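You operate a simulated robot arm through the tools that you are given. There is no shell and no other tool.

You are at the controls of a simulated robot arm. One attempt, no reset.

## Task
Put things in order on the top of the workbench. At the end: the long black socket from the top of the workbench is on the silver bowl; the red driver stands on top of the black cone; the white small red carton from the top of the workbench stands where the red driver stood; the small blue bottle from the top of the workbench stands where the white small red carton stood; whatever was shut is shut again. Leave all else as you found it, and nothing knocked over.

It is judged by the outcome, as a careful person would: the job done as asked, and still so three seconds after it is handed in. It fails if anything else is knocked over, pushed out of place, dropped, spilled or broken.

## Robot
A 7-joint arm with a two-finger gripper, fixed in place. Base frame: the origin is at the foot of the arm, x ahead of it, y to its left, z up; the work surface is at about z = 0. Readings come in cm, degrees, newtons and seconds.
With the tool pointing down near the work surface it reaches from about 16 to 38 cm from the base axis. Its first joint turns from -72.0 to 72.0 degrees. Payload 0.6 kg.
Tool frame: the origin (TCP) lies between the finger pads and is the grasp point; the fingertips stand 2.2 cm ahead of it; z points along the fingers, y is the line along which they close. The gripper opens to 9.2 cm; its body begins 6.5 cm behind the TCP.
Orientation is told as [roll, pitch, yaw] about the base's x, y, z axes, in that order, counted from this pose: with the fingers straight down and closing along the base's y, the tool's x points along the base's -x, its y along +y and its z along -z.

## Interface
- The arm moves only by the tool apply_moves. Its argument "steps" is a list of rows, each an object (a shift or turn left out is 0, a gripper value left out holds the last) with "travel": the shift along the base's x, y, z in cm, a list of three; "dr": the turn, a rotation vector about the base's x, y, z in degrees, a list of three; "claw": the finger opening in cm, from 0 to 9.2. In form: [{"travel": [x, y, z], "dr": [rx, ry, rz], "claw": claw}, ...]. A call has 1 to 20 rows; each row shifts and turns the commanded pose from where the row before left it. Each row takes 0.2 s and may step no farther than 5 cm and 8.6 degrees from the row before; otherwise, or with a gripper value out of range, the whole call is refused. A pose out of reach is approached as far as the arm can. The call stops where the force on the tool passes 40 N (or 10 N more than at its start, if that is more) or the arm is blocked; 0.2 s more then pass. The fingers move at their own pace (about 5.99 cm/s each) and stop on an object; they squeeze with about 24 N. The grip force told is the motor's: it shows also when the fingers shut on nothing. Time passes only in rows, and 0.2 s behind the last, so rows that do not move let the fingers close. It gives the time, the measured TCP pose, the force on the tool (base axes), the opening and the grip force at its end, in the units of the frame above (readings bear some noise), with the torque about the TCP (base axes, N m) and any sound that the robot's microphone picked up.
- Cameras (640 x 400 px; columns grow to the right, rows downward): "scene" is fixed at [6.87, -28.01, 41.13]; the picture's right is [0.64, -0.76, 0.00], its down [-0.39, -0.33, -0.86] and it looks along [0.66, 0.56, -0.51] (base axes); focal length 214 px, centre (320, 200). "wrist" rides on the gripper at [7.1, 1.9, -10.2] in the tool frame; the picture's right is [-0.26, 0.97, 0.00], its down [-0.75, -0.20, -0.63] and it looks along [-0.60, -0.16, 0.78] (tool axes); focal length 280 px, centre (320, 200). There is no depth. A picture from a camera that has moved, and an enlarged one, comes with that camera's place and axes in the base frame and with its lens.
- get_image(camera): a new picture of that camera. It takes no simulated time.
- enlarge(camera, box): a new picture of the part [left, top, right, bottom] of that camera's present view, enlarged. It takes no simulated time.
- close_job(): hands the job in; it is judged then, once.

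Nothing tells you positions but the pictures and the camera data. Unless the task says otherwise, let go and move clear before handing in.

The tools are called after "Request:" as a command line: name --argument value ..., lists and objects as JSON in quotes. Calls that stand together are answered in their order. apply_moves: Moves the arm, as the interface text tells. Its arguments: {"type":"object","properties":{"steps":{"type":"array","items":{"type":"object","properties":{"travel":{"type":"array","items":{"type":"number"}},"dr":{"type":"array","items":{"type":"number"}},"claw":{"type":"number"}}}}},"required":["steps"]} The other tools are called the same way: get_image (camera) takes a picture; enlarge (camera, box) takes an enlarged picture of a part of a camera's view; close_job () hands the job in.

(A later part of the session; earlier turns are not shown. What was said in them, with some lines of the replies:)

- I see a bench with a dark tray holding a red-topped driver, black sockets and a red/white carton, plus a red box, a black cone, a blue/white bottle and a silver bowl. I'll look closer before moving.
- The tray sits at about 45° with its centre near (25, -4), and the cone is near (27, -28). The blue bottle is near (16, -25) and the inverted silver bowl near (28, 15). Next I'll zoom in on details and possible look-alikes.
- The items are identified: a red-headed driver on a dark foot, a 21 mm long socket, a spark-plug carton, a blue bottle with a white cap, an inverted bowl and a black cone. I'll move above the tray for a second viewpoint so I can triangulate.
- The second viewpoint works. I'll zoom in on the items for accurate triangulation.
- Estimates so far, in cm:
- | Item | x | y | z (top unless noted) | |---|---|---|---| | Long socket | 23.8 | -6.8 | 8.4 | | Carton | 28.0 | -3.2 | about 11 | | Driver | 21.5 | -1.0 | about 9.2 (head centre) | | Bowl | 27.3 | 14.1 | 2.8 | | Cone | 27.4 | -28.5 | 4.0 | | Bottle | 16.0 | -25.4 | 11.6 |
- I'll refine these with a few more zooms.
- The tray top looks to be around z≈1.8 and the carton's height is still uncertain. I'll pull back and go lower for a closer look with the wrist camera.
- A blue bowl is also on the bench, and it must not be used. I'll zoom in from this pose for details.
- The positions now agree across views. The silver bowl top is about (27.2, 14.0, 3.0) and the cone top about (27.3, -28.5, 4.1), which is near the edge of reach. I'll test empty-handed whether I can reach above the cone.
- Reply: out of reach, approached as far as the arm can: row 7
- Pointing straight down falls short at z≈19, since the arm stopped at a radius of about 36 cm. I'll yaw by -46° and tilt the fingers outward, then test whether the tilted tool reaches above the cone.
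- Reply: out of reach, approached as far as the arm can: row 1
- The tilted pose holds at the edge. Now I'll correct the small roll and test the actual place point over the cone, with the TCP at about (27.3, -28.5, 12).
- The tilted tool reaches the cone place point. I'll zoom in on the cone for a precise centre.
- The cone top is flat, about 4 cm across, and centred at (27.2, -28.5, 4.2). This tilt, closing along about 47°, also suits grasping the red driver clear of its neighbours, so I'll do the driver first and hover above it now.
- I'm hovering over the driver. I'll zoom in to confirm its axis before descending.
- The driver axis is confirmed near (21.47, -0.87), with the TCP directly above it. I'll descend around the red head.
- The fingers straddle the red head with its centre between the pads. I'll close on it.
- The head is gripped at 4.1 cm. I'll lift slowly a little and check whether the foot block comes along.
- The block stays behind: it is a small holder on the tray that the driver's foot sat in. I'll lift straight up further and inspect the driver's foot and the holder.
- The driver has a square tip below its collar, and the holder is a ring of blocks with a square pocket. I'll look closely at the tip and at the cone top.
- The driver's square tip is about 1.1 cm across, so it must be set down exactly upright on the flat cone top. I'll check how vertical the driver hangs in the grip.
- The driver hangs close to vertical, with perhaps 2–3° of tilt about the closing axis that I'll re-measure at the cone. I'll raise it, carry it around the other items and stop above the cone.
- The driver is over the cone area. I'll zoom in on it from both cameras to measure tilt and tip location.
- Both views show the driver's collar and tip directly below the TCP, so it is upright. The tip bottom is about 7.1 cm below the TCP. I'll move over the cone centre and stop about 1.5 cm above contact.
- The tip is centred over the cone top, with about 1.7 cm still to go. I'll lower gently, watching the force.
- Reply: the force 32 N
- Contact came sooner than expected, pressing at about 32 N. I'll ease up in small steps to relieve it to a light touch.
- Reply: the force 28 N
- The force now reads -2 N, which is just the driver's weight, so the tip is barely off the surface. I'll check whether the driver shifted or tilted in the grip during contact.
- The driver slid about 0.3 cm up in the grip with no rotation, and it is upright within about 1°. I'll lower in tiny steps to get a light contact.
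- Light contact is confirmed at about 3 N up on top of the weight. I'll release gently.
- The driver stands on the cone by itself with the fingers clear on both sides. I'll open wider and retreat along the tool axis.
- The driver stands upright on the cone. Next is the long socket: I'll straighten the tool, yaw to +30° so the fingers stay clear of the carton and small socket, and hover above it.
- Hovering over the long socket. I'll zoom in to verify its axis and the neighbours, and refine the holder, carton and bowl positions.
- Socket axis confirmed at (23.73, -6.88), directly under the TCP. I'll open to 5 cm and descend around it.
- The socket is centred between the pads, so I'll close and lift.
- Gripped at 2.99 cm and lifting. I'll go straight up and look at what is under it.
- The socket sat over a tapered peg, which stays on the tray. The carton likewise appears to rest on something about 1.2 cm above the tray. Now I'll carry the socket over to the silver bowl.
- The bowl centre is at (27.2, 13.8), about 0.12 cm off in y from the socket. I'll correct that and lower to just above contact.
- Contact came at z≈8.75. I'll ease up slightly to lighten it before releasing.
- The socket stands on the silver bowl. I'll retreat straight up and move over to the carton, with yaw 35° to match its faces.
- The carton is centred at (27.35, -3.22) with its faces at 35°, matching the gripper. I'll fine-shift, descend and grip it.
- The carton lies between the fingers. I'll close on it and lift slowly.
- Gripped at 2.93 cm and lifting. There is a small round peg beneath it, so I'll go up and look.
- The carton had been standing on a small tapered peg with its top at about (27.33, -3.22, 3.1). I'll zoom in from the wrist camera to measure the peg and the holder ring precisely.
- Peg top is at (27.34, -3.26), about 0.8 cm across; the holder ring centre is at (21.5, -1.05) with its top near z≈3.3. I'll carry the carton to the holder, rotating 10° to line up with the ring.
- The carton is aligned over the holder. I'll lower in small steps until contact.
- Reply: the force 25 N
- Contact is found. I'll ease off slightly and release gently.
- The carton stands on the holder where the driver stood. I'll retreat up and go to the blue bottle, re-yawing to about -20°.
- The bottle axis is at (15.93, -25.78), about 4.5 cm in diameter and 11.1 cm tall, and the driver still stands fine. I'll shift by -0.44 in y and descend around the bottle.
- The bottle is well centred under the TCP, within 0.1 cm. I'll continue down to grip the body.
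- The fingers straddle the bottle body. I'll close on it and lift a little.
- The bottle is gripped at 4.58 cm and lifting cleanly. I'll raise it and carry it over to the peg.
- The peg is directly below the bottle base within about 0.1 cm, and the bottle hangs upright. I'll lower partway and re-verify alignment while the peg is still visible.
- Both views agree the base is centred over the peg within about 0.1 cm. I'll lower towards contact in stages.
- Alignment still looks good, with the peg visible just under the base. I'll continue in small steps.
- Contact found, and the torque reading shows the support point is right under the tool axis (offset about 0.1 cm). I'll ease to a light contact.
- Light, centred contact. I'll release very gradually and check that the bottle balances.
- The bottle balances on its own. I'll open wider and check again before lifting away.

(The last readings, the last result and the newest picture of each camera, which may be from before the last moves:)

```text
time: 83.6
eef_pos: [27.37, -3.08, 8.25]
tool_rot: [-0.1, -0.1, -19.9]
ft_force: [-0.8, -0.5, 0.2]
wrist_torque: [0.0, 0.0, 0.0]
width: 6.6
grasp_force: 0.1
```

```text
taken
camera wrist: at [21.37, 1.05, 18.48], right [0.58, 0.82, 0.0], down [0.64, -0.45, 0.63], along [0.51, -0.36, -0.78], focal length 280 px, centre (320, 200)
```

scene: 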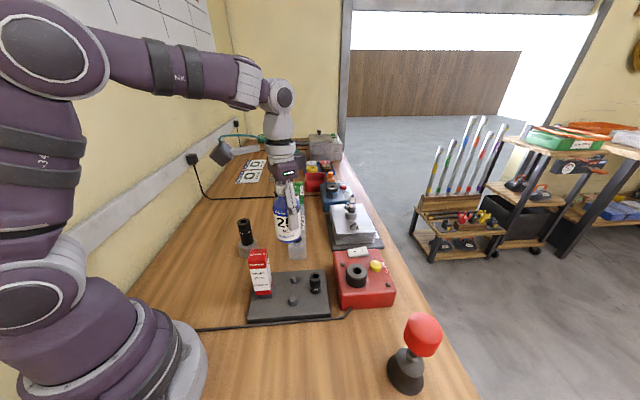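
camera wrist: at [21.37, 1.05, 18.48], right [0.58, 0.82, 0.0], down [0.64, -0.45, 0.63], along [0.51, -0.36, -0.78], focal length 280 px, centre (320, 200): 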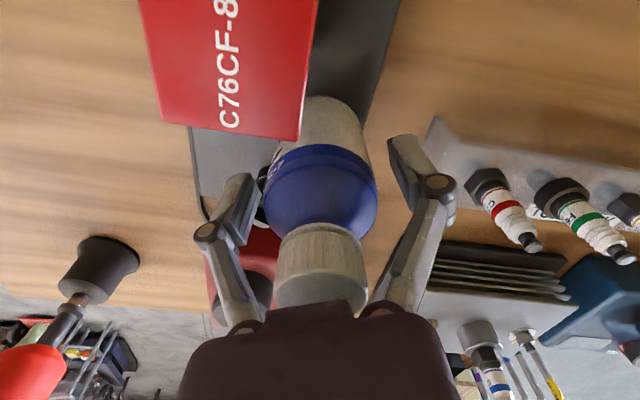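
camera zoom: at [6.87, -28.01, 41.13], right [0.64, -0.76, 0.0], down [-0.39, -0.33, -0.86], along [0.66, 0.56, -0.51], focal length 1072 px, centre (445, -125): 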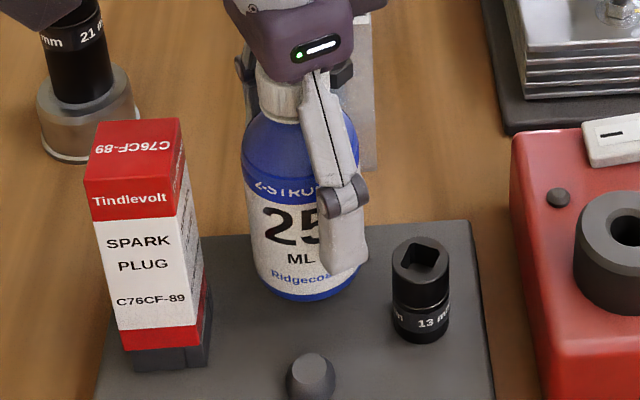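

The bottle is free-standing and stable. I'll retreat straight up slowly, then move clear.

Request:
apply_moves --steps '[{"travel": [0, 0, 0.8]}, {"travel": [0, 0, 1.5]}, {"travel": [0, 0, 2]}, {"travel": [0, 0, 2.5]}, {"travel": [0, 0, 2.5]}, {"travel": [0, 0, 2.5]}, {"travel": [-1, -1, 2]}, {"travel": [-2, -2, 1.5]}, {"travel": [-2, -2, 1.5]}, {}, {}]'

Request:
get_image --camera "scene"

Request:
get_image --camera "wrist"

Request:
enlarge --camera "scene" --box '[230, 210, 350, 325]'

Request:
enlarge --camera "scene" --box '[360, 300, 460, 400]'

```text
time: 86.0
eef_pos: [22.48, -8.3, 25.09]
tool_rot: [0.0, -0.1, -19.9]
ft_force: [0.1, -0.7, -1.4]
wrist_torque: [-0.01, -0.01, -0.03]
width: 6.59
grasp_force: 0.0
```

```text
taken
```

scene: 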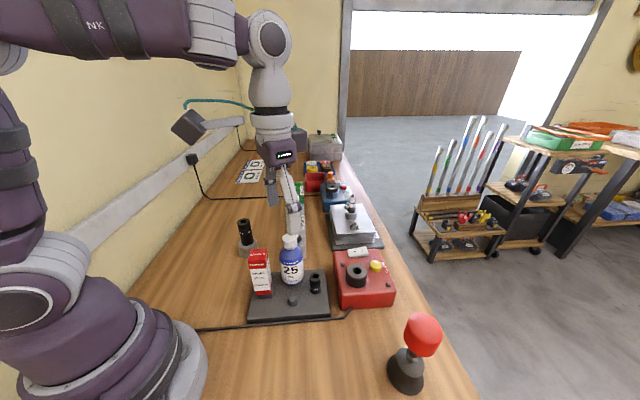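

```text
taken
camera wrist: at [16.43, -4.03, 35.36], right [0.58, 0.82, 0.0], down [0.64, -0.45, 0.63], along [0.51, -0.36, -0.78], focal length 280 px, centre (320, 200)
```

wrist: 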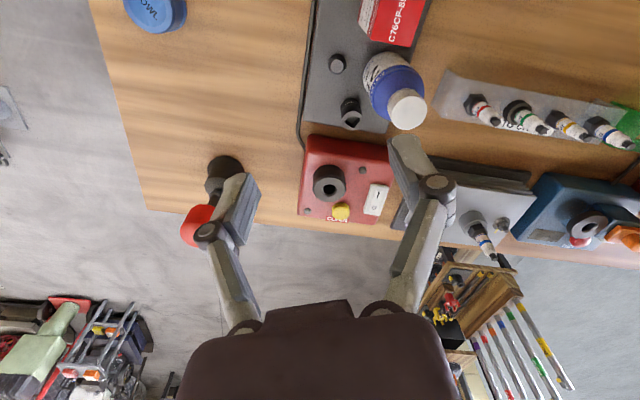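

```text
3.48 times, centred on (290, 268) of scene
camera zoom: at [6.87, -28.01, 41.13], right [0.64, -0.76, 0.0], down [-0.39, -0.33, -0.86], along [0.66, 0.56, -0.51], focal length 746 px, centre (424, -35)
```

zoom: 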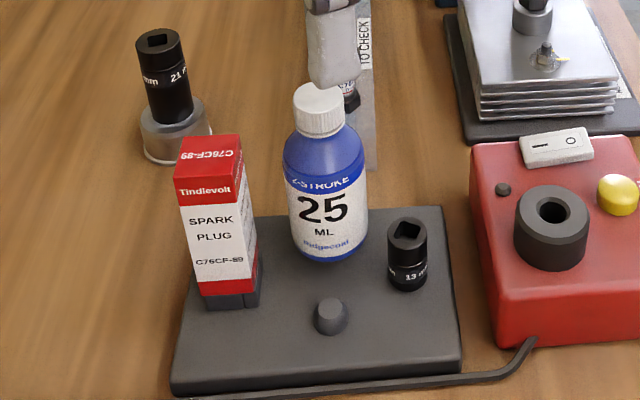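

```text
4.00 times, centred on (410, 350) of scene
camera zoom: at [6.87, -28.01, 41.13], right [0.64, -0.76, 0.0], down [-0.39, -0.33, -0.86], along [0.66, 0.56, -0.51], focal length 858 px, centre (-40, -400)
```

zoom: 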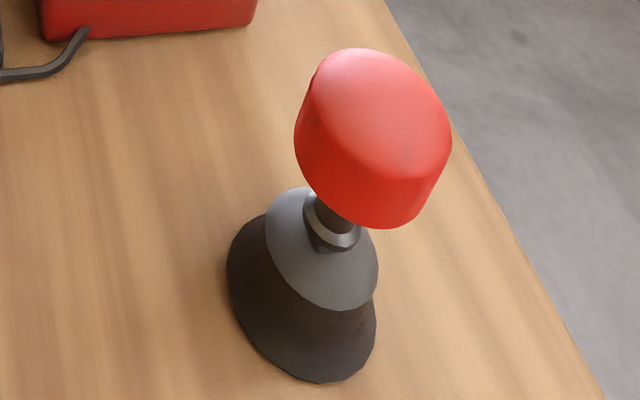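

All four items stand in place. I'll let a few seconds pass with the arm still and re-check that everything is stable.

Request:
apply_moves --steps '[{"travel": [-1, 0, 1]}, {}, {}, {}, {}, {}, {}, {}, {}, {}, {}, {}, {}, {}, {}, {}, {}, {}, {}, {}]'

Request:
enlarge --camera "scene" --box '[230, 210, 350, 325]'

Request:
enlarge --camera "scene" --box '[360, 300, 460, 400]'

Request:
enlarge --camera "wrist" --box '[300, 0, 480, 140]'

```text
time: 90.2
eef_pos: [21.47, -8.19, 26.13]
tool_rot: [0.0, -0.1, -20.0]
ft_force: [0.1, 0.3, 0.5]
wrist_torque: [0.0, 0.0, -0.02]
width: 6.6
grasp_force: 0.2
```

```text
3.48 times, centred on (290, 268) of scene
camera zoom: at [6.87, -28.01, 41.13], right [0.64, -0.76, 0.0], down [-0.39, -0.33, -0.86], along [0.66, 0.56, -0.51], focal length 746 px, centre (424, -35)
```

zoom: 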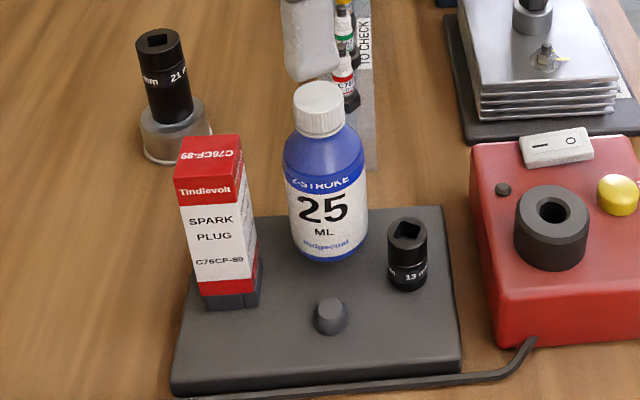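

```text
4.00 times, centred on (410, 350) of scene
camera zoom: at [6.87, -28.01, 41.13], right [0.64, -0.76, 0.0], down [-0.39, -0.33, -0.86], along [0.66, 0.56, -0.51], focal length 858 px, centre (-40, -400)
```

zoom: 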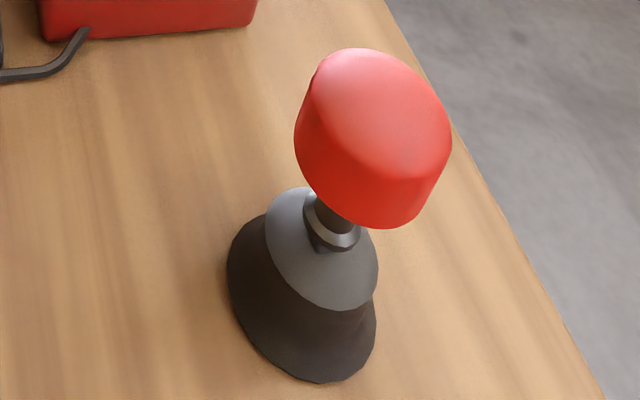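

```text
2.86 times, centred on (390, 70) of wrist
camera zoom: at [15.45, -4.0, 36.33], right [0.58, 0.82, 0.0], down [0.64, -0.45, 0.63], along [0.51, -0.36, -0.78], focal length 801 px, centre (120, 571)
```

zoom: 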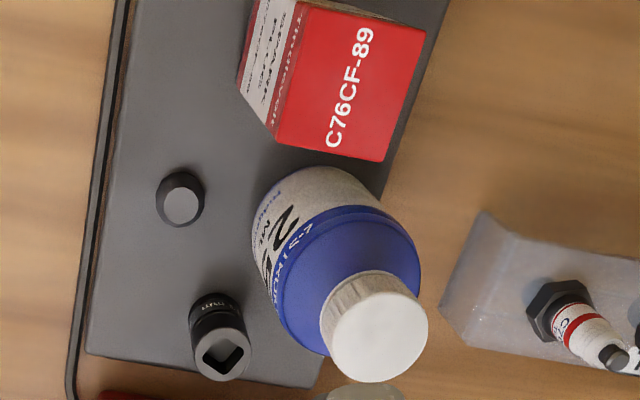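

After four seconds nothing has moved. The socket is on the silver bowl, the driver stands on the cone, the carton stands where the driver was, and the bottle stands where the carton was. The gripper is open and clear of everything, and nothing that was shut was opened, so I'm handing the job in.

Request:
close_job

```text
The job is handed in.
```

The job is handed in. All four items are where you asked, and none had shifted in the last pictures, taken about four seconds after the arm moved clear.

- **Long black socket:** it stands upright on top of the silver bowl, which is upside down with its flat base up.
- **Red driver:** it stands upright on the flat top of the black cone. It rests on its own square tip, about 1.1 cm wide, so it is steady but easy to knock.
- **Red and white carton:** it stands on top of the small holder block that had held the driver. The block's pocket is too small for the carton to go inside.
- **Blue bottle:** it is balanced on the small peg the carton had stood on. The peg's top is only about 0.8 cm across.

I opened nothing, so there was nothing to shut. I saw nothing else knocked over or pushed out of place.
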